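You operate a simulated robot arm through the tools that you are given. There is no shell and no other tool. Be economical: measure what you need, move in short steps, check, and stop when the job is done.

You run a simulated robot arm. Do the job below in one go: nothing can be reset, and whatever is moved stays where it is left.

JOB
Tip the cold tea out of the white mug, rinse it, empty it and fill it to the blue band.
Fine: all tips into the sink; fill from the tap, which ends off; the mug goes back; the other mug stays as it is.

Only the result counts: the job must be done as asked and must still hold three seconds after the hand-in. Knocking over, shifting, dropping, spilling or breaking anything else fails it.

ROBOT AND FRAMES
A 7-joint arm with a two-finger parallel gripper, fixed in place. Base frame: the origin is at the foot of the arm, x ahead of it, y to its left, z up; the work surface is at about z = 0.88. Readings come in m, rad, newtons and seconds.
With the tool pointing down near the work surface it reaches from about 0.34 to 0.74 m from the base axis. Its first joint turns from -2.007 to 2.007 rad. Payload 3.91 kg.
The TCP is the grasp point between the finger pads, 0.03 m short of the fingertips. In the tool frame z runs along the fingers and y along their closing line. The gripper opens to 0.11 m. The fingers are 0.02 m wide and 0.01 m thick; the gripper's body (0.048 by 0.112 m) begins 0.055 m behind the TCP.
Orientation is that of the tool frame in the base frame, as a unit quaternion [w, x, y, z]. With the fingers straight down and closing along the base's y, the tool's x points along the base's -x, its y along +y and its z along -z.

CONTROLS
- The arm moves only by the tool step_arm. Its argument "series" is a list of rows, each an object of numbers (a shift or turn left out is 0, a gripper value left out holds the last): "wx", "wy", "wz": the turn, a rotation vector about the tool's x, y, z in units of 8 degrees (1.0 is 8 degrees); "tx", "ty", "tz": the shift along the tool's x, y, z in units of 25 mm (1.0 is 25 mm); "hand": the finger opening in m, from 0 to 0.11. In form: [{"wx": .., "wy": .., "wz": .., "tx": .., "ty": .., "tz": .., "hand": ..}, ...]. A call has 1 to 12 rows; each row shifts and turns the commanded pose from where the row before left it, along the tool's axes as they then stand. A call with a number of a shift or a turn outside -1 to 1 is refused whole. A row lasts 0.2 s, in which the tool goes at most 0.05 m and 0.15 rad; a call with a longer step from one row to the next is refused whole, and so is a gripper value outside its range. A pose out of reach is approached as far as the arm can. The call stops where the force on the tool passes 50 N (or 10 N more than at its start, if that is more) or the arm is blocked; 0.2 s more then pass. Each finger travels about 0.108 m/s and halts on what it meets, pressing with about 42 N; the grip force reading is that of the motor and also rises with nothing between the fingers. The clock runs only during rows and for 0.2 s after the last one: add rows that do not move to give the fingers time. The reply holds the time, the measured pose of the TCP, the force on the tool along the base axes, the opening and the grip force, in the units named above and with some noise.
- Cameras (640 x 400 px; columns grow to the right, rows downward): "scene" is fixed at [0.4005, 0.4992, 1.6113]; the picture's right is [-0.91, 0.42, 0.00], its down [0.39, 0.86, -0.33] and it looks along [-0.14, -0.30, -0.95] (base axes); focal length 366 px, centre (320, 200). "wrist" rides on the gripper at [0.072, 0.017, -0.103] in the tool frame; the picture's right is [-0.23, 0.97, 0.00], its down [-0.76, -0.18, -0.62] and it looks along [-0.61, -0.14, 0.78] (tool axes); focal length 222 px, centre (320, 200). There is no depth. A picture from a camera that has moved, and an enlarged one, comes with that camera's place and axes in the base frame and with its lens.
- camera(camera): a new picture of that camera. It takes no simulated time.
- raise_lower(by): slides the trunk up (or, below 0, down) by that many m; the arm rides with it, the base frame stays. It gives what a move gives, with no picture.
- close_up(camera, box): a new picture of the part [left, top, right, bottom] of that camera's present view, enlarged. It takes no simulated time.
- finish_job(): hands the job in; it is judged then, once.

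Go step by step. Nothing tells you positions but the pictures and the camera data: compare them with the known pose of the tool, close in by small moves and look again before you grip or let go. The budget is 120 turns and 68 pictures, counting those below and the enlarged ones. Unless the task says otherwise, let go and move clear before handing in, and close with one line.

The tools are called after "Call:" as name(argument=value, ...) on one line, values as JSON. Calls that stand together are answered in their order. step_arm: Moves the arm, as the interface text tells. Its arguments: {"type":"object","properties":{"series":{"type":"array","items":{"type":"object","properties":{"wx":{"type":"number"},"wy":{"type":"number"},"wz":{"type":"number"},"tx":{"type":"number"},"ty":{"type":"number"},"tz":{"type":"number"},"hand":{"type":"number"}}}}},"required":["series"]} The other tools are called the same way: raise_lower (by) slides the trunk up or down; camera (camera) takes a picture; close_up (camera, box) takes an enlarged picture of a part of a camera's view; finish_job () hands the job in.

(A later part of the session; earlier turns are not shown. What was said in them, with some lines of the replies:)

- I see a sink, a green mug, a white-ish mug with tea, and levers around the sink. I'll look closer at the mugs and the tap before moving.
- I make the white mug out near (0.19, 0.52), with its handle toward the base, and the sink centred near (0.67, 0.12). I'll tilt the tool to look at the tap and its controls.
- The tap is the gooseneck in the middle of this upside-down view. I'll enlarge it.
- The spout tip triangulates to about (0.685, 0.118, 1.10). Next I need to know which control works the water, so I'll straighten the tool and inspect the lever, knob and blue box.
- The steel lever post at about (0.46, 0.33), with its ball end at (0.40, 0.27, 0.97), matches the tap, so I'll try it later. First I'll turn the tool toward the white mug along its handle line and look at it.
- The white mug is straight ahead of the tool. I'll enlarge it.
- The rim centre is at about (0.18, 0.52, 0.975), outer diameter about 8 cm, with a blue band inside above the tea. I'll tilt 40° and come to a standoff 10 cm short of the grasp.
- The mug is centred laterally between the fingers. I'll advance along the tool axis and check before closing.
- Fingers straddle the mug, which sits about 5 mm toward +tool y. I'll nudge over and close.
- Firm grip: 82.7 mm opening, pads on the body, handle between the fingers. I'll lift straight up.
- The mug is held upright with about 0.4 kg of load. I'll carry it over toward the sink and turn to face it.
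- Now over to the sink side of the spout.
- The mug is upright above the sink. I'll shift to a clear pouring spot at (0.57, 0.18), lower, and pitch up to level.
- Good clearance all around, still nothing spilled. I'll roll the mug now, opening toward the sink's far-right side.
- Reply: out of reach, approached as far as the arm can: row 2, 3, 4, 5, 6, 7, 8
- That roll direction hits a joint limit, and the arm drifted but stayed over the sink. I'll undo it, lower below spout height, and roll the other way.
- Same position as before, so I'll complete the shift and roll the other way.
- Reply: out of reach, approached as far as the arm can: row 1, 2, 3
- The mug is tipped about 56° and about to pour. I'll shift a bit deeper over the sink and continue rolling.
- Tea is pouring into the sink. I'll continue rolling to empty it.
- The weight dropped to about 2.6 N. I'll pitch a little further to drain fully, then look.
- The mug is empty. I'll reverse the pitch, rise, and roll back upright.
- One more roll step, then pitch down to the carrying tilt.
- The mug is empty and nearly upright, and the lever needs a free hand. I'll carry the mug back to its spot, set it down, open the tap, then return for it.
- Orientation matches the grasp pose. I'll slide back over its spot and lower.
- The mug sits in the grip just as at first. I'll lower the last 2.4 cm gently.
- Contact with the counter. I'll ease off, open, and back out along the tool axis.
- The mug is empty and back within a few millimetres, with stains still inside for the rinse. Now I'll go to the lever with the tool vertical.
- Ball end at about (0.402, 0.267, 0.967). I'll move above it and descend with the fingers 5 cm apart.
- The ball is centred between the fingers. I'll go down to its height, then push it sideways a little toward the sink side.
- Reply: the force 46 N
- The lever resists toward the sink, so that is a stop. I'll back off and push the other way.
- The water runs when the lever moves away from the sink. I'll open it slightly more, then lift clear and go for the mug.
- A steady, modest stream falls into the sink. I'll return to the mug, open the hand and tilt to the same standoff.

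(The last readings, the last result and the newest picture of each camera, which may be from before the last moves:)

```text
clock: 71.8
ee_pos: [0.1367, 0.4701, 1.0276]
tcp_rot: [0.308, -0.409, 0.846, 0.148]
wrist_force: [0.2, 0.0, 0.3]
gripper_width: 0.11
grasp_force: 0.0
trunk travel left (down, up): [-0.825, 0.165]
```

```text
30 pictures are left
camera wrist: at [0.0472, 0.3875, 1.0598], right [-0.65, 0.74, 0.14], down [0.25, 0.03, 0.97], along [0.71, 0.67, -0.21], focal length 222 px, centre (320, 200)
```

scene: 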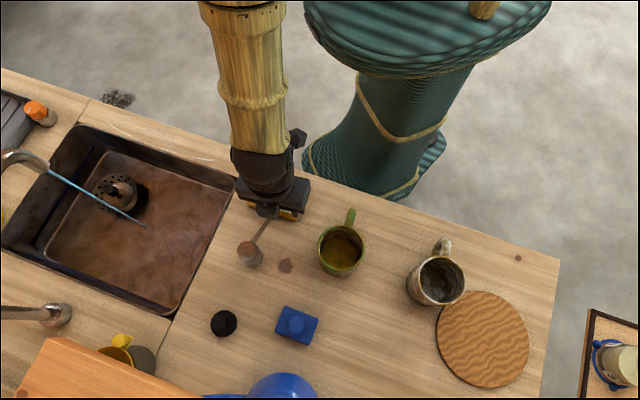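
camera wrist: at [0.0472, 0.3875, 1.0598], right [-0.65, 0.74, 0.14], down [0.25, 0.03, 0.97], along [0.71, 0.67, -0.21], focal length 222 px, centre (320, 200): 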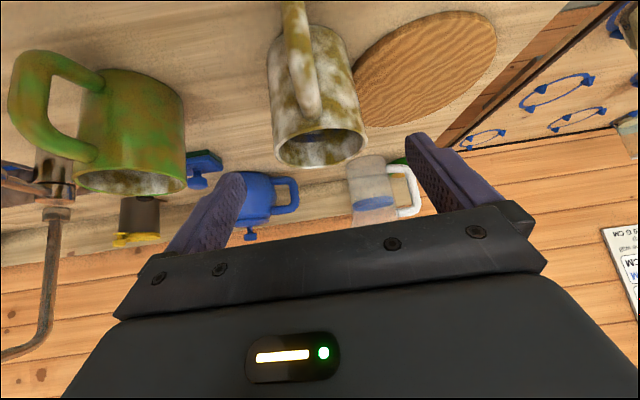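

Same view as before. I'll advance and grip.

Call:
step_arm(series=[{"tz": 0.8, "tx": 0.03}, {"tz": 0.8, "tx": 0.03}, {"tz": 0.8, "tx": 0.03}, {"tz": 0.8}, {"tz": 0.74}, {}, {"hand": 0.09}, {"hand": 0.06}, {"hand": 0.05}, {}, {}])

Call:
step_arm(series=[{"tx": -0.32, "tz": -0.38}, {"tx": -0.5, "tz": -0.6}, {"tx": -0.643, "tz": -0.766}, {"tx": -0.643, "tz": -0.766}, {"tx": -0.643, "tz": -0.766}, {"tx": -0.643, "tz": -0.766}, {"tx": -0.643, "tz": -0.766}, {"tx": -0.643, "tz": -0.766}, {"tx": -0.643, "tz": -0.766}, {"tx": -0.643, "tz": -0.766}])

Call:
camera(camera="scene")

```text
clock: 74.2
ee_pos: [0.1772, 0.5194, 0.951]
tcp_rot: [0.309, -0.409, 0.846, 0.147]
wrist_force: [0.9, 0.3, -1.2]
gripper_width: 0.0824
grasp_force: 42.0
trunk travel left (down, up): [-0.825, 0.165]
```

```text
clock: 76.4
ee_pos: [0.177, 0.519, 1.183]
tcp_rot: [0.309, -0.409, 0.846, 0.147]
wrist_force: [0.5, -0.5, -2.2]
gripper_width: 0.0826
grasp_force: 41.8
trunk travel left (down, up): [-0.825, 0.165]
```

```text
29 pictures are left
```

scene: 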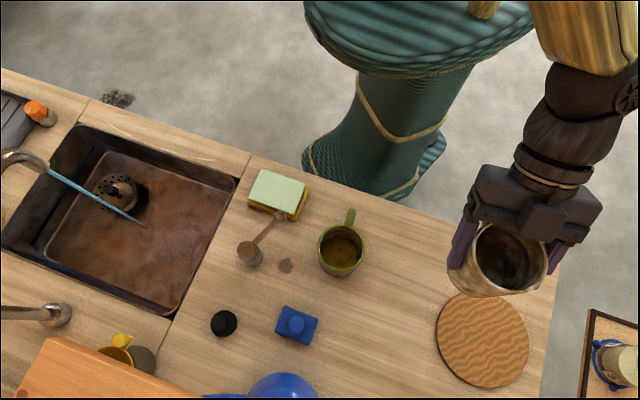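

Gripped and lifted. I'll carry it to the sink again, turning to face the spout.

Call:
step_arm(series=[{"ty": -0.6}, {"ty": -0.9}, {"ty": -0.92}, {"ty": -0.92}, {"ty": -0.92}, {"ty": -0.92}, {"ty": -0.92}, {"ty": -0.92}, {"ty": -0.92}, {"ty": -0.92}, {"ty": -0.92}, {"ty": -0.78}])

Call:
step_arm(series=[{"wx": 0.643, "wz": 0.766}, {"wx": 0.643, "wz": 0.766}, {"wx": 0.643, "wz": 0.766}, {"wx": 0.643, "wz": 0.766}, {"wx": 0.643, "wz": 0.766}, {"wx": 0.32, "wz": 0.38}])

Call:
step_arm(series=[{"ty": -0.87, "tz": 0.87}, {"ty": -0.87, "tz": 0.87}, {"ty": -0.87, "tz": 0.87}, {"ty": -0.87, "tz": 0.87}, {"ty": -0.87, "tz": 0.87}, {"ty": -0.87, "tz": 0.87}, {"ty": -0.87, "tz": 0.87}, {"ty": -0.87, "tz": 0.87}, {"ty": -0.87, "tz": 0.87}, {"ty": -0.87, "tz": 0.87}, {"ty": -0.87, "tz": 0.87}])

Call:
close_up(camera="scene", box=[0, 80, 320, 280])

```text
clock: 79.0
ee_pos: [0.3856, 0.3544, 1.1817]
tcp_rot: [0.309, -0.409, 0.846, 0.148]
wrist_force: [-0.1, -0.4, -2.2]
gripper_width: 0.0825
grasp_force: 42.1
trunk travel left (down, up): [-0.825, 0.165]
```

```text
clock: 80.4
ee_pos: [0.3845, 0.3554, 1.1819]
tcp_rot: [0.342, -0.062, 0.937, 0.021]
wrist_force: [0.6, 0.0, -3.7]
gripper_width: 0.0822
grasp_force: 42.2
trunk travel left (down, up): [-0.825, 0.165]
```

```text
clock: 82.8
ee_pos: [0.5707, 0.1382, 0.9974]
tcp_rot: [0.343, -0.062, 0.937, 0.022]
wrist_force: [0.4, -0.9, -3.2]
gripper_width: 0.0821
grasp_force: 42.2
trunk travel left (down, up): [-0.825, 0.165]
```

```text
2.00 times, centred on (160, 180) of scene
camera zoom: at [0.4005, 0.4992, 1.6113], right [-0.91, 0.42, 0.0], down [0.39, 0.86, -0.33], along [-0.14, -0.3, -0.95], focal length 731 px, centre (640, 240)
```

zoom: 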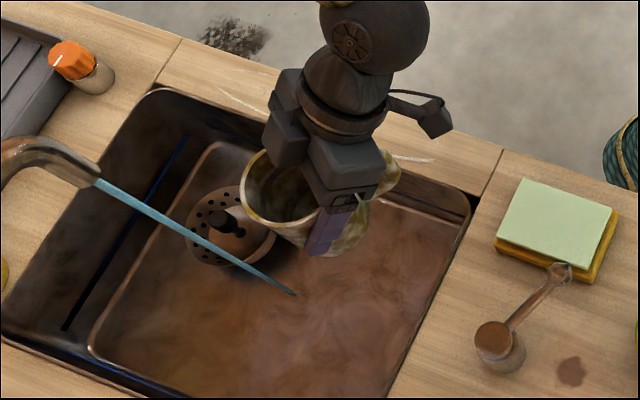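

The stream is just ahead of the mug. I'll move forward so it falls inside, forward of centre.

Call:
step_arm(series=[{"tx": -0.775, "tz": 0.65, "ty": -0.38}, {"tx": -0.775, "tz": 0.65, "ty": -0.38}, {"tx": -0.775, "tz": 0.65, "ty": -0.38}, {"tx": -0.775, "tz": 0.65, "ty": -0.38}])

Call:
close_up(camera="scene", box=[0, 100, 200, 225])

```text
clock: 83.8
ee_pos: [0.6776, 0.1137, 0.9992]
tcp_rot: [0.342, -0.062, 0.937, 0.021]
wrist_force: [-0.4, -0.6, -3.7]
gripper_width: 0.0825
grasp_force: 42.4
trunk travel left (down, up): [-0.825, 0.165]
```

```text
3.20 times, centred on (100, 162) of scene
camera zoom: at [0.4005, 0.4992, 1.6113], right [-0.91, 0.42, 0.0], down [0.39, 0.86, -0.33], along [-0.14, -0.3, -0.95], focal length 1170 px, centre (1024, 320)
```

zoom: 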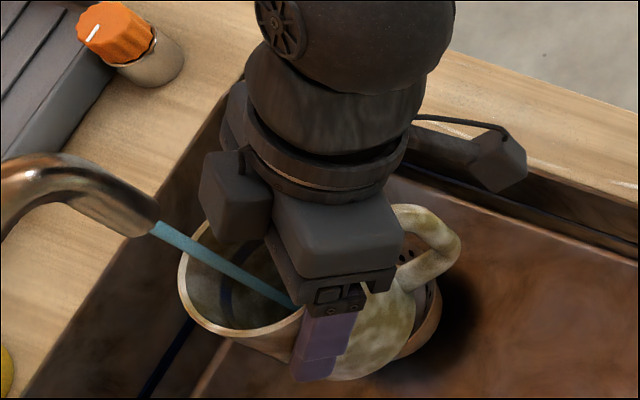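

The stream enters the mug. I'll wait and watch the level and weight.

Call:
step_arm(series=[{}, {}, {}, {}, {}, {}, {}, {}])

Call:
close_up(camera="scene", box=[40, 140, 120, 220])

```text
clock: 85.6
ee_pos: [0.677, 0.1126, 0.9991]
tcp_rot: [0.342, -0.062, 0.937, 0.021]
wrist_force: [-0.1, 0.9, -4.1]
gripper_width: 0.0823
grasp_force: 42.3
trunk travel left (down, up): [-0.825, 0.165]
```

```text
5.00 times, centred on (80, 180) of scene
camera zoom: at [0.4005, 0.4992, 1.6113], right [-0.91, 0.42, 0.0], down [0.39, 0.86, -0.33], along [-0.14, -0.3, -0.95], focal length 1828 px, centre (1520, 300)
```

zoom: 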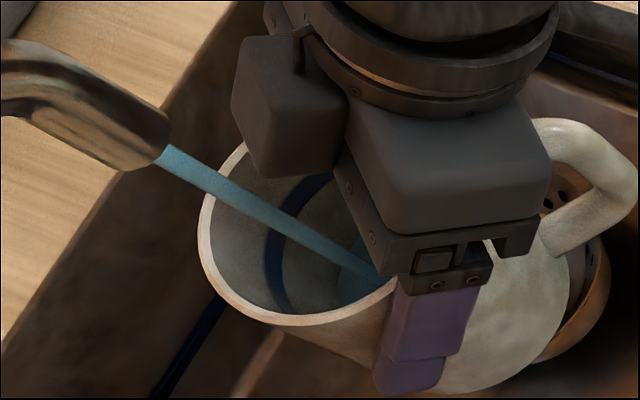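

The stains are already washing off, and the blue band shows clearly. A bit more water for the rinse.

Call:
step_arm(series=[{}, {}, {}, {}, {}, {}])

Call:
close_up(camera="scene", box=[40, 140, 120, 220])

```text
clock: 87.0
ee_pos: [0.6766, 0.1133, 0.9976]
tcp_rot: [0.343, -0.061, 0.937, 0.021]
wrist_force: [-0.3, 0.4, -4.7]
gripper_width: 0.0824
grasp_force: 42.0
trunk travel left (down, up): [-0.825, 0.165]
```

```text
5.00 times, centred on (80, 180) of scene
camera zoom: at [0.4005, 0.4992, 1.6113], right [-0.91, 0.42, 0.0], down [0.39, 0.86, -0.33], along [-0.14, -0.3, -0.95], focal length 1828 px, centre (1520, 300)
```

zoom: 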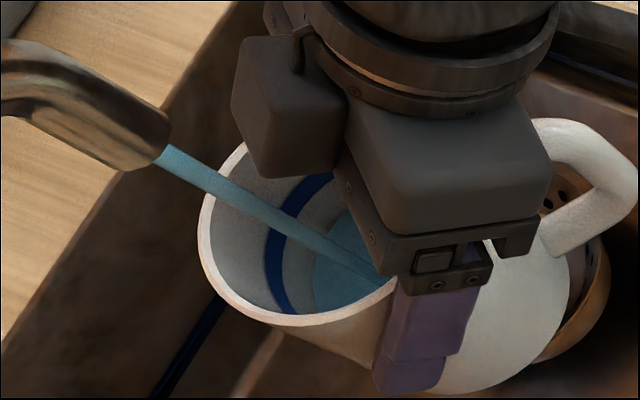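

The mug is white and clean with rinse water inside. I'll withdraw, raise a little, and roll to tip it out at the earlier spot.

Call:
step_arm(series=[{"tx": 0.775, "tz": -0.65, "ty": 0.33}, {"tx": 0.775, "tz": -0.65, "ty": 0.33}, {"tx": 0.775, "tz": -0.65, "ty": 0.33}, {"tx": 0.3, "tz": -0.9, "ty": 0.2}, {"tx": -0.3, "tz": -0.38}])

Call:
step_arm(series=[{"wz": -1}, {"wz": -1}, {"wz": -1}, {"wz": -1}, {"wz": -1}, {"wz": -1}, {"wx": 0.743, "wy": -0.669}, {"wx": 0.743, "wy": -0.669}, {"wx": 0.743, "wy": -0.669}, {"wx": 0.743, "wy": -0.669}, {"wx": 0.743, "wy": -0.669}])

Call:
camera(camera="scene")

```text
clock: 88.2
ee_pos: [0.5749, 0.1309, 1.0235]
tcp_rot: [0.342, -0.062, 0.937, 0.021]
wrist_force: [0.2, -0.1, -4.5]
gripper_width: 0.0825
grasp_force: 42.1
trunk travel left (down, up): [-0.825, 0.165]
```

```text
clock: 90.6
ee_pos: [0.5752, 0.1292, 1.0252]
tcp_rot: [0.469, -0.404, 0.766, -0.174]
wrist_force: [0.8, 0.8, -4.8]
gripper_width: 0.0826
grasp_force: 41.9
out of reach, approached as far as the arm can: row 9, 10, 11
trunk travel left (down, up): [-0.825, 0.165]
```

```text
24 pictures are left
```

scene: 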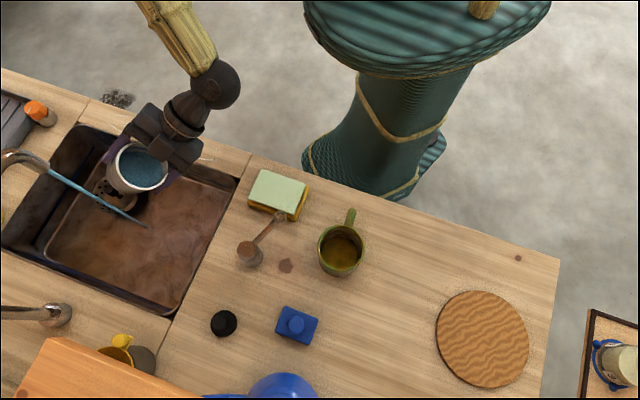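

Pitching is limited at this roll, so I'll roll further first, then pitch up.

Call:
step_arm(series=[{"wz": -1}, {"wz": -1}, {"wz": -1}, {"wz": -1}, {"wz": -1}, {"wz": -1}, {"wx": 0.99, "wy": 0.1}, {"wx": 0.99, "wy": 0.1}])

Call:
camera(camera="scene")

```text
clock: 92.4
ee_pos: [0.5758, 0.1307, 1.0238]
tcp_rot: [-0.356, 0.68, -0.536, 0.35]
wrist_force: [0.2, -0.3, -4.4]
gripper_width: 0.0825
grasp_force: 41.7
out of reach, approached as far as the arm can: row 7, 8
trunk travel left (down, up): [-0.825, 0.165]
```

```text
23 pictures are left
```

scene: 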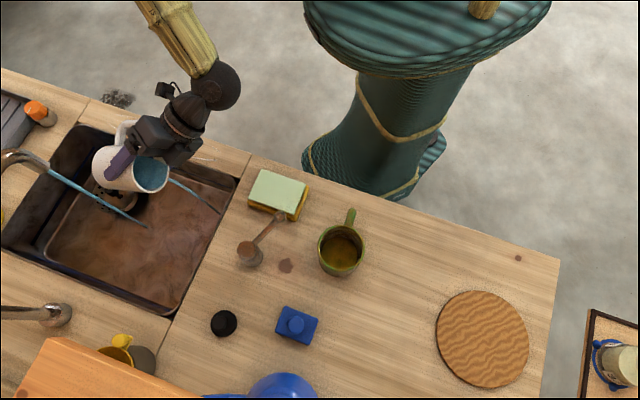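

Rinse water is pouring inside the sink. I'll shift inward and up a little for reach, pitch up, and keep rolling.

Call:
step_arm(series=[{"tx": 0.28, "ty": -0.86, "tz": -0.07}, {"tx": 0.28, "ty": -0.86, "tz": -0.07}, {"tx": 0.28, "ty": -0.86, "tz": -0.07}, {"wx": 0.99, "wy": 0.1}, {"wx": 0.99, "wy": 0.1}, {"wz": -1}, {"wz": -1}, {"wz": -1}])

Call:
camera(camera="scene")

```text
clock: 94.2
ee_pos: [0.6053, 0.1189, 1.0827]
tcp_rot: [-0.292, 0.762, -0.374, 0.441]
wrist_force: [-3.0, -2.4, -6.8]
gripper_width: 0.0824
grasp_force: 41.8
out of reach, approached as far as the arm can: row 4, 5
trunk travel left (down, up): [-0.825, 0.165]
```

```text
22 pictures are left
```

scene: 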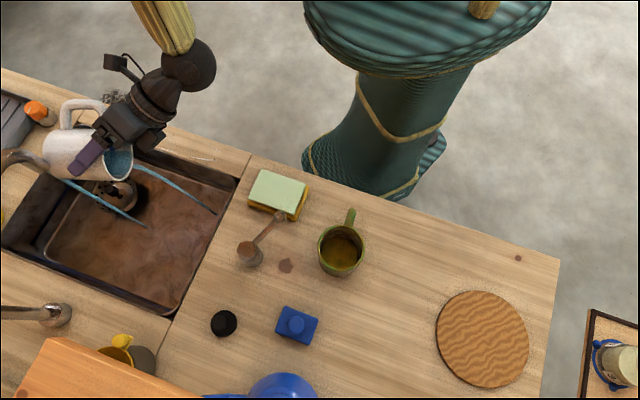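

The mug brushes the spout (a few newtons), so I'll back away from it and continue rolling.

Call:
step_arm(series=[{"tx": -0.43, "ty": 0.14, "tz": -0.69}, {"tx": -0.43, "ty": 0.14, "tz": -0.69}, {"wz": -1}, {"wz": -1}, {"wz": -1}, {"wz": -1}, {"wz": -1}, {"wz": -1}, {}, {}])

Call:
camera(camera="scene")

```text
clock: 96.4
ee_pos: [0.5671, 0.1312, 1.0845]
tcp_rot: [-0.087, 0.848, -0.033, 0.522]
wrist_force: [-0.1, -0.4, -3.5]
gripper_width: 0.0824
grasp_force: 41.2
trunk travel left (down, up): [-0.825, 0.165]
```

```text
21 pictures are left
```

scene: 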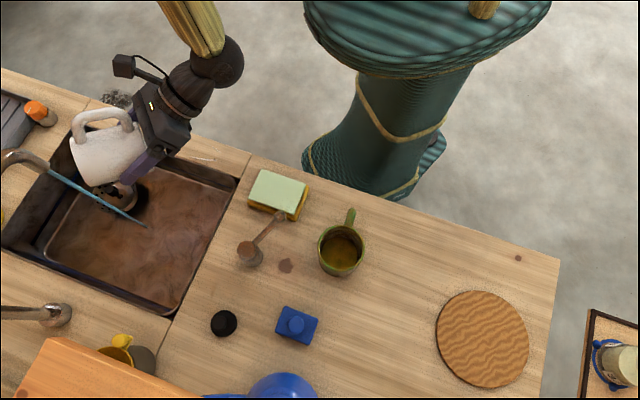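

The mug is at about 103°, stream nearly ended. I'll try a bit more pitch and hold to drain.

Call:
step_arm(series=[{"wx": 0.2, "wy": 0.97}, {"wx": 0.2, "wy": 0.97}, {}, {}, {}])

Call:
close_up(camera="scene", box=[0, 80, 240, 230])

```text
clock: 97.6
ee_pos: [0.5636, 0.136, 1.0837]
tcp_rot: [-0.093, 0.842, -0.022, 0.53]
wrist_force: [0.5, -0.3, -3.6]
gripper_width: 0.0823
grasp_force: 42.0
out of reach, approached as far as the arm can: row 1, 2
trunk travel left (down, up): [-0.825, 0.165]
```

```text
2.67 times, centred on (120, 155) of scene
camera zoom: at [0.4005, 0.4992, 1.6113], right [-0.91, 0.42, 0.0], down [0.39, 0.86, -0.33], along [-0.14, -0.3, -0.95], focal length 975 px, centre (853, 320)
```

zoom: 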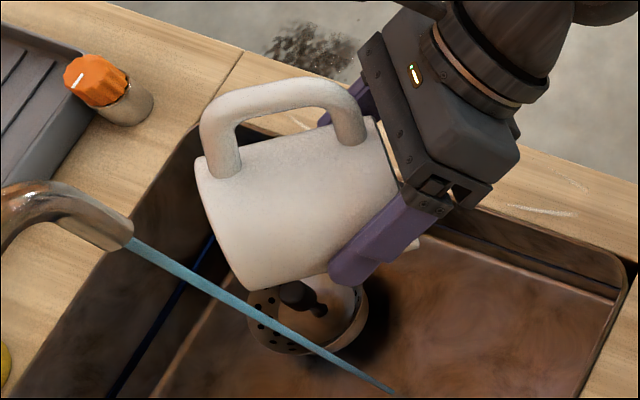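

The stream has stopped and the mug is inverted, so it's empty. I'll roll back upright.

Call:
step_arm(series=[{"wz": 1}, {"wz": 1}, {"wz": 1}, {"wz": 1}, {"wz": 1}, {"wz": 1}, {"wz": 1}, {"wz": 1}, {"wz": 1}, {"wz": 1}, {"wz": 1}, {"wz": 1}])

Call:
step_arm(series=[{"wz": 1}, {"wz": 1}, {"wz": 1}, {"wz": 1}])

```text
clock: 100.2
ee_pos: [0.5621, 0.1348, 1.0838]
tcp_rot: [0.456, -0.546, 0.642, -0.286]
wrist_force: [0.4, -0.4, -3.7]
gripper_width: 0.0821
grasp_force: 41.9
trunk travel left (down, up): [-0.825, 0.165]
```

```text
clock: 101.2
ee_pos: [0.5629, 0.1349, 1.0835]
tcp_rot: [0.517, -0.349, 0.767, -0.15]
wrist_force: [0.9, 0.6, -2.4]
gripper_width: 0.0825
grasp_force: 41.6
trunk travel left (down, up): [-0.825, 0.165]
```

I'll rotate directly to the upright carrying orientation.

Call:
step_arm(series=[{"wx": -0.17, "wy": 0.505, "wz": 0.84}, {"wx": -0.17, "wy": 0.505, "wz": 0.84}, {"wx": -0.17, "wy": 0.505, "wz": 0.84}, {"wx": -0.17, "wy": 0.505, "wz": 0.84}, {"wx": -0.17, "wy": 0.505, "wz": 0.84}, {"wx": -0.17, "wy": 0.505, "wz": 0.84}])

Call:
close_up(camera="scene", box=[0, 80, 240, 230])

```text
clock: 102.6
ee_pos: [0.5637, 0.1342, 1.0846]
tcp_rot: [0.341, -0.06, 0.938, 0.021]
wrist_force: [-1.1, 0.7, -2.8]
gripper_width: 0.0824
grasp_force: 42.5
trunk travel left (down, up): [-0.825, 0.165]
```

```text
2.67 times, centred on (120, 155) of scene
camera zoom: at [0.4005, 0.4992, 1.6113], right [-0.91, 0.42, 0.0], down [0.39, 0.86, -0.33], along [-0.14, -0.3, -0.95], focal length 975 px, centre (853, 320)
```

zoom: 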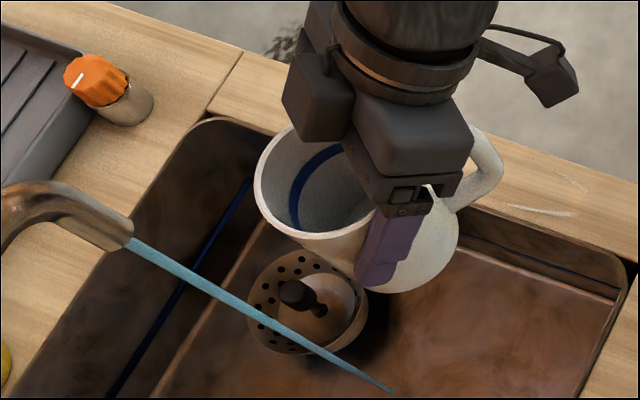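

The mug is clean, empty and upright. I'll bring it back under the stream for the final fill.

Call:
step_arm(series=[{"tx": 0.643, "tz": 0.766}, {"tx": 0.643, "tz": 0.766}, {"tx": 0.643, "tz": 0.766}, {"tx": 0.27, "tz": 0.32}, {"tx": -0.835, "tz": 0.7, "ty": -0.35}, {"tx": -0.835, "tz": 0.7, "ty": -0.35}, {"tx": -0.835, "tz": 0.7, "ty": -0.35}, {"tx": -0.835, "tz": 0.7, "ty": -0.35}, {}, {}, {}, {}])

Call:
step_arm(series=[{}, {}, {}, {}, {}, {}, {}, {}, {}])

Call:
close_up(camera="scene", box=[40, 140, 120, 220])

```text
clock: 105.2
ee_pos: [0.6758, 0.1155, 0.9981]
tcp_rot: [0.343, -0.062, 0.937, 0.022]
wrist_force: [0.6, -0.7, -3.8]
gripper_width: 0.0825
grasp_force: 42.2
trunk travel left (down, up): [-0.825, 0.165]
```

```text
clock: 107.2
ee_pos: [0.677, 0.1149, 0.9971]
tcp_rot: [0.342, -0.062, 0.937, 0.021]
wrist_force: [0.7, 0.6, -3.2]
gripper_width: 0.0824
grasp_force: 42.4
trunk travel left (down, up): [-0.825, 0.165]
```

```text
5.00 times, centred on (80, 180) of scene
camera zoom: at [0.4005, 0.4992, 1.6113], right [-0.91, 0.42, 0.0], down [0.39, 0.86, -0.33], along [-0.14, -0.3, -0.95], focal length 1828 px, centre (1520, 300)
```

zoom: 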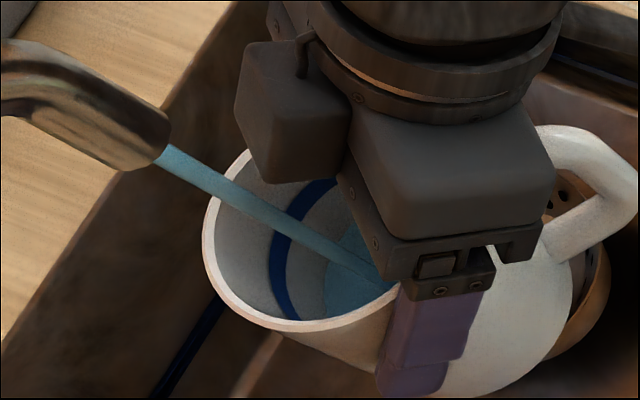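

The level's edge is approaching the band. I'll continue about 1.2 s more.

Call:
step_arm(series=[{}, {}, {}, {}, {}])

Call:
close_up(camera="scene", box=[40, 140, 120, 220])

```text
clock: 108.4
ee_pos: [0.6771, 0.1146, 0.9961]
tcp_rot: [0.342, -0.062, 0.937, 0.021]
wrist_force: [0.7, 0.0, -4.3]
gripper_width: 0.0824
grasp_force: 41.8
trunk travel left (down, up): [-0.825, 0.165]
```

```text
5.00 times, centred on (80, 180) of scene
camera zoom: at [0.4005, 0.4992, 1.6113], right [-0.91, 0.42, 0.0], down [0.39, 0.86, -0.33], along [-0.14, -0.3, -0.95], focal length 1828 px, centre (1520, 300)
```

zoom: 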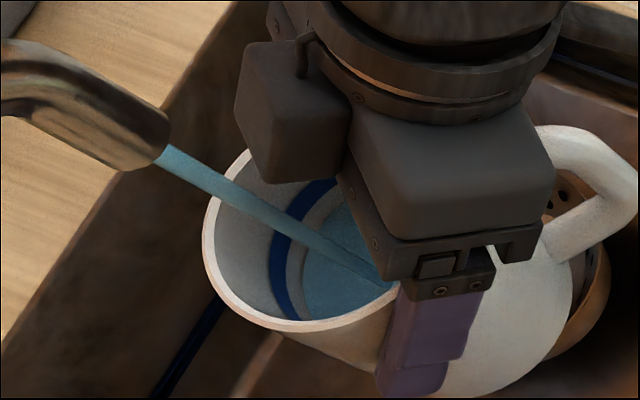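

Edge now just under the band. Another 0.8 s, then check.

Call:
step_arm(series=[{}, {}, {}])

Call:
close_up(camera="scene", box=[40, 140, 120, 220])

```text
clock: 109.2
ee_pos: [0.6774, 0.1144, 0.9951]
tcp_rot: [0.342, -0.062, 0.937, 0.021]
wrist_force: [-0.1, 0.3, -5.0]
gripper_width: 0.0825
grasp_force: 42.1
trunk travel left (down, up): [-0.825, 0.165]
```

```text
5.00 times, centred on (80, 180) of scene
camera zoom: at [0.4005, 0.4992, 1.6113], right [-0.91, 0.42, 0.0], down [0.39, 0.86, -0.33], along [-0.14, -0.3, -0.95], focal length 1828 px, centre (1520, 300)
```

zoom: 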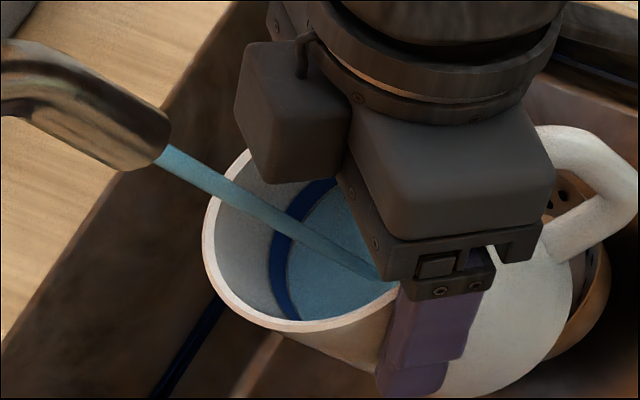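

The water is at the band's lower edge, and the last inflow while withdrawing should bring it into the band. Withdrawing now.

Call:
step_arm(series=[{"tx": 0.6, "tz": -0.5, "ty": 0.25}, {"tx": 0.775, "tz": -0.65, "ty": 0.33}, {"tx": 0.775, "tz": -0.65, "ty": 0.33}, {"tx": 0.6, "tz": -0.5, "ty": 0.25}, {"tx": 0.3, "tz": -0.25}, {}])

Call:
close_up(camera="scene", box=[60, 120, 180, 220])

```text
clock: 110.6
ee_pos: [0.5748, 0.1266, 0.9973]
tcp_rot: [0.342, -0.062, 0.937, 0.021]
wrist_force: [-0.2, 0.2, -6.1]
gripper_width: 0.0827
grasp_force: 41.6
trunk travel left (down, up): [-0.825, 0.165]
```

```text
4.00 times, centred on (120, 170) of scene
camera zoom: at [0.4005, 0.4992, 1.6113], right [-0.91, 0.42, 0.0], down [0.39, 0.86, -0.33], along [-0.14, -0.3, -0.95], focal length 1463 px, centre (1120, 320)
```

zoom: 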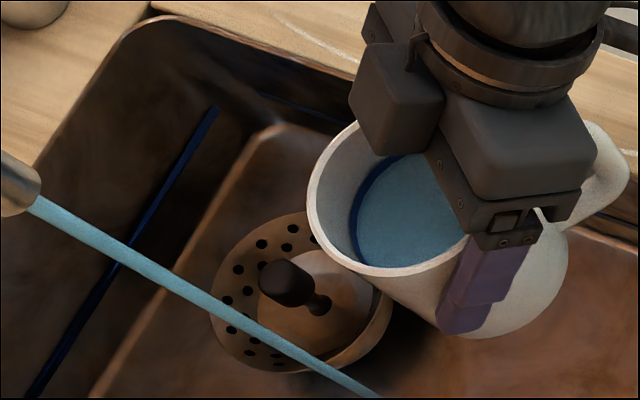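

The surface sits about mid-band. I'll carry it back smoothly to its spot.

Call:
step_arm(series=[{"ty": 0.3, "tz": -0.3}, {"ty": 0.6, "tz": -0.6}, {"ty": 0.88, "tz": -0.87}, {"ty": 0.92, "tz": -0.87}, {"ty": 0.92, "tz": -0.87}, {"ty": 0.92, "tz": -0.87}, {"ty": 0.92, "tz": -0.87}, {"ty": 0.92, "tz": -0.87}, {"ty": 0.92, "tz": -0.87}, {"ty": 0.92, "tz": -0.87}, {"ty": 0.9, "tz": -0.87}, {"ty": 0.5, "tz": -0.5}])

Call:
step_arm(series=[{"ty": 0.25, "tz": -0.3}, {"wx": -0.3, "wz": -0.36}, {"wx": -0.5, "wz": -0.6}, {"wx": -0.643, "wz": -0.766}, {"wx": -0.643, "wz": -0.766}, {"wx": -0.643, "wz": -0.766}, {"wx": -0.5, "wz": -0.6}, {"wx": -0.3, "wz": -0.36}, {}])

```text
clock: 113.2
ee_pos: [0.3955, 0.3492, 1.1744]
tcp_rot: [0.342, -0.062, 0.937, 0.021]
wrist_force: [0.4, 0.0, -5.2]
gripper_width: 0.0824
grasp_force: 41.9
trunk travel left (down, up): [-0.825, 0.165]
```

```text
clock: 115.2
ee_pos: [0.3887, 0.3534, 1.1785]
tcp_rot: [0.308, -0.41, 0.846, 0.146]
wrist_force: [0.3, 0.3, -5.9]
gripper_width: 0.0823
grasp_force: 42.0
trunk travel left (down, up): [-0.825, 0.165]
```

Now slide laterally and lower onto its place.

Call:
step_arm(series=[{"ty": 0.4}, {"ty": 0.7}, {"ty": 1}, {"ty": 1}, {"ty": 1}, {"ty": 1}, {"ty": 1}, {"ty": 1}, {"ty": 1}, {"ty": 1}, {"ty": 0.9}, {"ty": 0.6}])

Call:
step_arm(series=[{"tx": 0.3, "tz": 0.36}, {"tx": 0.5, "tz": 0.6}, {"tx": 0.643, "tz": 0.766}, {"tx": 0.643, "tz": 0.766}, {"tx": 0.643, "tz": 0.766}, {"tx": 0.643, "tz": 0.766}, {"tx": 0.643, "tz": 0.766}, {"tx": 0.5, "tz": 0.6}, {"tx": 0.35, "tz": 0.42}, {"tx": 0.2, "tz": 0.24}, {}])

```text
clock: 117.8
ee_pos: [0.1815, 0.5205, 1.1766]
tcp_rot: [0.308, -0.41, 0.846, 0.147]
wrist_force: [-0.2, 0.1, -5.7]
gripper_width: 0.0824
grasp_force: 42.2
trunk travel left (down, up): [-0.825, 0.165]
```

```text
clock: 120.2
ee_pos: [0.1816, 0.5195, 0.9801]
tcp_rot: [0.308, -0.408, 0.846, 0.147]
wrist_force: [-0.1, 0.0, -4.7]
gripper_width: 0.0825
grasp_force: 42.0
trunk travel left (down, up): [-0.825, 0.165]
```

About 3 cm above the counter, I'll lower gently.

Call:
step_arm(series=[{"tx": 0.3, "tz": 0.36}, {"tx": 0.2, "tz": 0.24}, {"tx": 0.13, "tz": 0.15}, {"tx": 0.06, "tz": 0.07}, {}])

Call:
close_up(camera="scene", box=[370, 200, 530, 320])

```text
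clock: 121.4
ee_pos: [0.1817, 0.5195, 0.955]
tcp_rot: [0.308, -0.409, 0.846, 0.147]
wrist_force: [0.0, 0.7, -5.4]
gripper_width: 0.0824
grasp_force: 41.5
trunk travel left (down, up): [-0.825, 0.165]
```

```text
3.33 times, centred on (450, 260) of scene
camera zoom: at [0.4005, 0.4992, 1.6113], right [-0.91, 0.42, 0.0], down [0.39, 0.86, -0.33], along [-0.14, -0.3, -0.95], focal length 1219 px, centre (-113, 0)
```

zoom: 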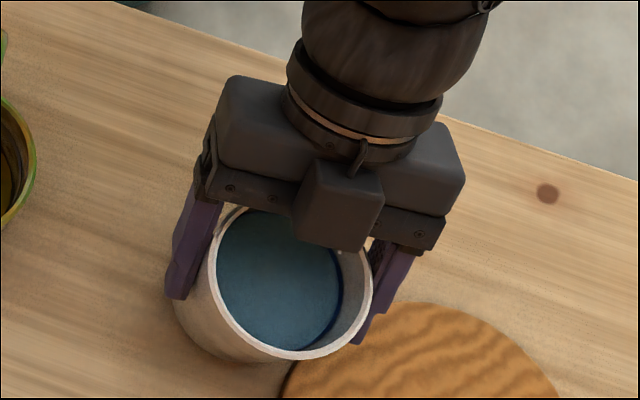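

Still not touching. I'll lower a few more millimetres until contact.

Call:
step_arm(series=[{"tx": 0.04, "tz": 0.05}, {"tx": 0.03, "tz": 0.035}, {}])

```text
clock: 122.2
ee_pos: [0.1809, 0.5191, 0.9524]
tcp_rot: [0.308, -0.409, 0.846, 0.147]
wrist_force: [0.8, -0.6, -6.6]
gripper_width: 0.0825
grasp_force: 42.5
trunk travel left (down, up): [-0.825, 0.165]
```

Call:
step_arm(series=[{"tx": 0.04, "tz": 0.046}, {}])

```text
clock: 122.8
ee_pos: [0.181, 0.5184, 0.9508]
tcp_rot: [0.309, -0.409, 0.846, 0.147]
wrist_force: [2.0, -0.7, 3.7]
gripper_width: 0.0824
grasp_force: 41.9
trunk travel left (down, up): [-0.825, 0.165]
```

Contact: the load has transferred to the counter. I'll open slowly and back out along the tool axis.

Call:
step_arm(series=[{"hand": 0.09}, {"hand": 0.11}, {}, {}, {"tz": -0.4}, {"tz": -0.8}, {"tz": -1}, {"tz": -1}, {"tz": -1}, {"tz": -1}])

Call:
camera(camera="scene")

Call:
close_up(camera="scene", box=[380, 220, 500, 320])

```text
clock: 125.0
ee_pos: [0.1288, 0.4539, 1.0504]
tcp_rot: [0.31, -0.408, 0.846, 0.147]
wrist_force: [0.2, -0.2, -0.3]
gripper_width: 0.1099
grasp_force: 0.1
trunk travel left (down, up): [-0.825, 0.165]
```

```text
13 pictures are left
```

scene: 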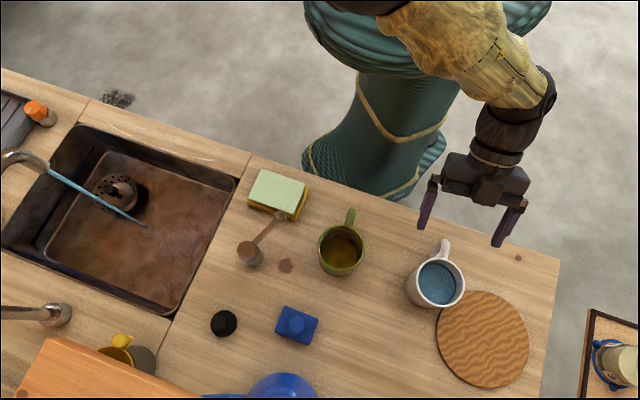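

```text
4.00 times, centred on (440, 270) of scene
camera zoom: at [0.4005, 0.4992, 1.6113], right [-0.91, 0.42, 0.0], down [0.39, 0.86, -0.33], along [-0.14, -0.3, -0.95], focal length 1463 px, centre (-160, -80)
```

zoom: 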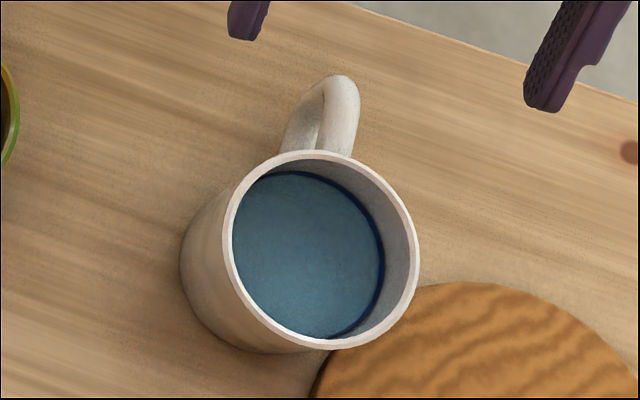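

The water sits in the band and the mug is in place. Now to close the tap: the ball end is at about (0.384, 0.296). I'll go there with the tool vertical.

Call:
step_arm(series=[{"tx": -0.643, "tz": -0.766}, {"tx": -0.643, "tz": -0.766}, {"tx": -0.643, "tz": -0.766}, {"tx": -0.643, "tz": -0.766}, {"tx": -0.643, "tz": -0.766}, {"wy": 1}, {"wy": 1}, {"wy": 1}, {"wy": 1}, {"wy": 1}])

Call:
step_arm(series=[{"ty": -0.99, "tx": -0.117}, {"ty": -0.99, "tx": -0.117}, {"ty": -0.99, "tx": -0.117}, {"ty": -0.99, "tx": -0.117}, {"ty": -0.99, "tx": -0.117}, {"ty": -0.99, "tx": -0.117}, {"ty": -0.99, "tx": -0.117}, {"ty": -0.99, "tx": -0.117}, {"ty": -0.99, "tx": -0.117}, {"ty": -0.99, "tx": -0.117}, {"ty": -0.99, "tx": -0.117, "hand": 0.06}, {"ty": -0.99, "tx": -0.117, "hand": 0.05}])

Call:
step_arm(series=[{"tz": 1}, {"tz": 1}, {"tz": 1}, {"tz": 1}, {"tz": 1}, {"tz": 1}])

Call:
camera(camera="wrist")

```text
clock: 127.2
ee_pos: [0.1296, 0.455, 1.176]
tcp_rot: [-0.001, -0.435, 0.9, -0.002]
wrist_force: [-0.1, 0.0, 0.0]
gripper_width: 0.1099
grasp_force: 0.1
trunk travel left (down, up): [-0.825, 0.165]
```

```text
clock: 129.8
ee_pos: [0.3835, 0.294, 1.1759]
tcp_rot: [0.001, -0.434, 0.901, -0.002]
wrist_force: [-0.2, 0.6, -0.2]
gripper_width: 0.0502
grasp_force: 0.1
trunk travel left (down, up): [-0.825, 0.165]
```

```text
clock: 131.2
ee_pos: [0.3822, 0.2964, 1.0255]
tcp_rot: [0.001, -0.434, 0.901, -0.002]
wrist_force: [-0.2, 0.3, -0.3]
gripper_width: 0.0501
grasp_force: 0.0
trunk travel left (down, up): [-0.825, 0.165]
```

```text
11 pictures are left
camera wrist: at [0.3231, 0.2516, 1.1296], right [-0.62, 0.78, 0.0], down [0.61, 0.49, 0.62], along [0.49, 0.38, -0.78], focal length 222 px, centre (320, 200)
```

wrist: 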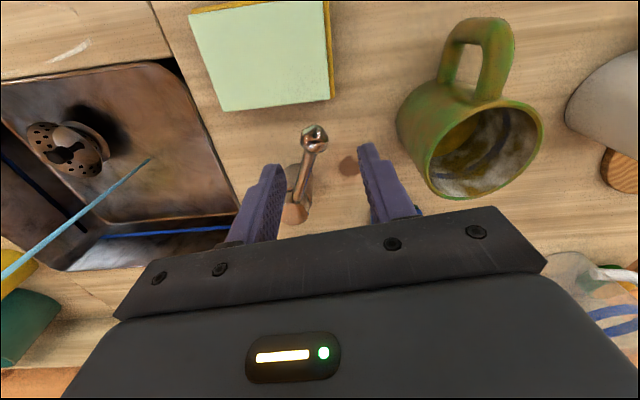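

Ball centred. I'll descend and push it back toward the sink stop.

Call:
step_arm(series=[{"tx": 0.15, "tz": 0.7}, {"tz": 0.7}, {"tz": 0.5}, {"ty": -0.5}, {"ty": -0.5}, {"ty": -0.5}, {"ty": -0.4}, {}])

Call:
camera(camera="scene")

```text
clock: 133.0
ee_pos: [0.4195, 0.2634, 0.9778]
tcp_rot: [0.001, -0.434, 0.901, -0.002]
wrist_force: [0.1, -0.5, 0.9]
gripper_width: 0.0502
grasp_force: 0.0
trunk travel left (down, up): [-0.825, 0.165]
```

```text
10 pictures are left
```

scene: 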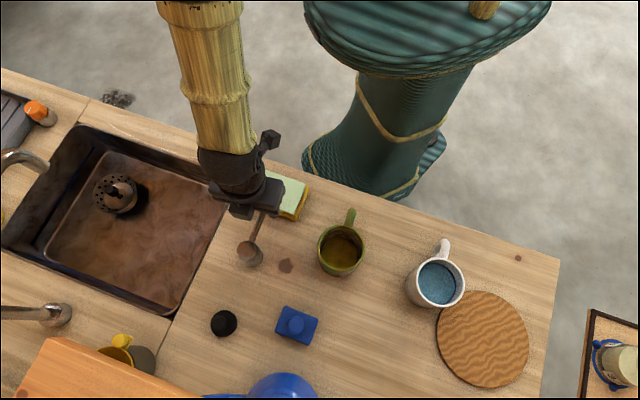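

The stream has stopped. A small extra push to be sure it's on its stop, then clear upward.

Call:
step_arm(series=[{"ty": -0.2}, {"ty": -0.15}, {}])

Call:
step_arm(series=[{"ty": 0.4}, {"ty": 0.4}, {"tz": -1}, {"tz": -1}, {"tz": -1}, {"tz": -1}, {"tz": -1}, {"tz": -1}, {"tz": -1}, {}])

Call:
camera(camera="scene")

Call:
close_up(camera="scene", box=[0, 130, 320, 330])

```text
clock: 133.8
ee_pos: [0.4233, 0.2586, 0.9772]
tcp_rot: [0.001, -0.435, 0.9, -0.002]
wrist_force: [-12.0, 7.0, 3.7]
gripper_width: 0.0565
grasp_force: 6.9
trunk travel left (down, up): [-0.825, 0.165]
```

```text
clock: 136.0
ee_pos: [0.4106, 0.2706, 1.1522]
tcp_rot: [0.0, -0.434, 0.901, -0.002]
wrist_force: [0.4, 0.5, -0.1]
gripper_width: 0.05
grasp_force: 0.1
trunk travel left (down, up): [-0.825, 0.165]
```

```text
9 pictures are left
```

scene: 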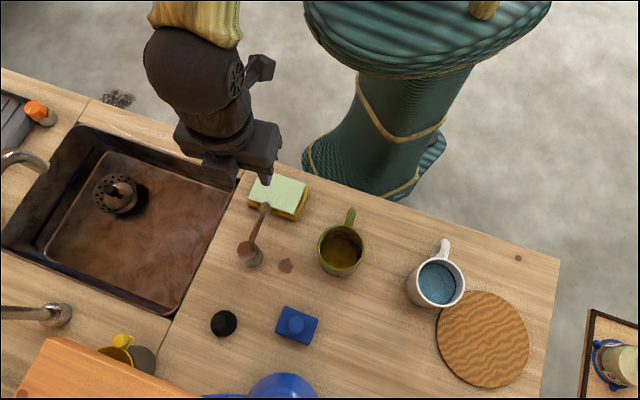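

```text
2.00 times, centred on (160, 230) of scene
camera zoom: at [0.4005, 0.4992, 1.6113], right [-0.91, 0.42, 0.0], down [0.39, 0.86, -0.33], along [-0.14, -0.3, -0.95], focal length 731 px, centre (640, 140)
```

zoom: 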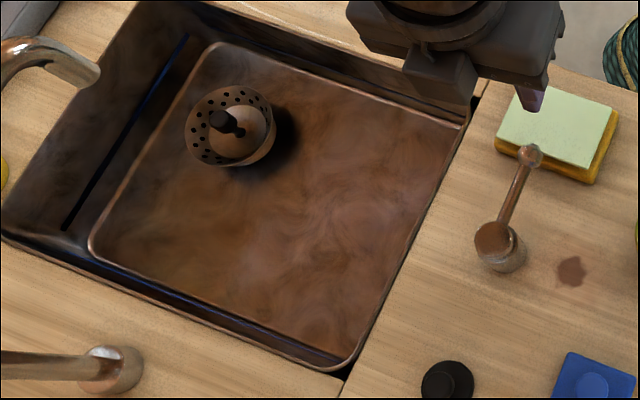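

The tap is off with its lever back at the stop. The clean white mug is filled to the band on its spot, everything else is undisturbed, and the hand is clear, so I'm handing in.

Call:
finish_job()

```text
The job is handed in.
```

I tipped the tea from the white mug into the sink, rinsed and emptied the mug there, and filled it from the tap to the blue band. The mug is back on its spot, the tap is off and the green mug was not touched; the white mug lightly brushed the spout once during the rinse.
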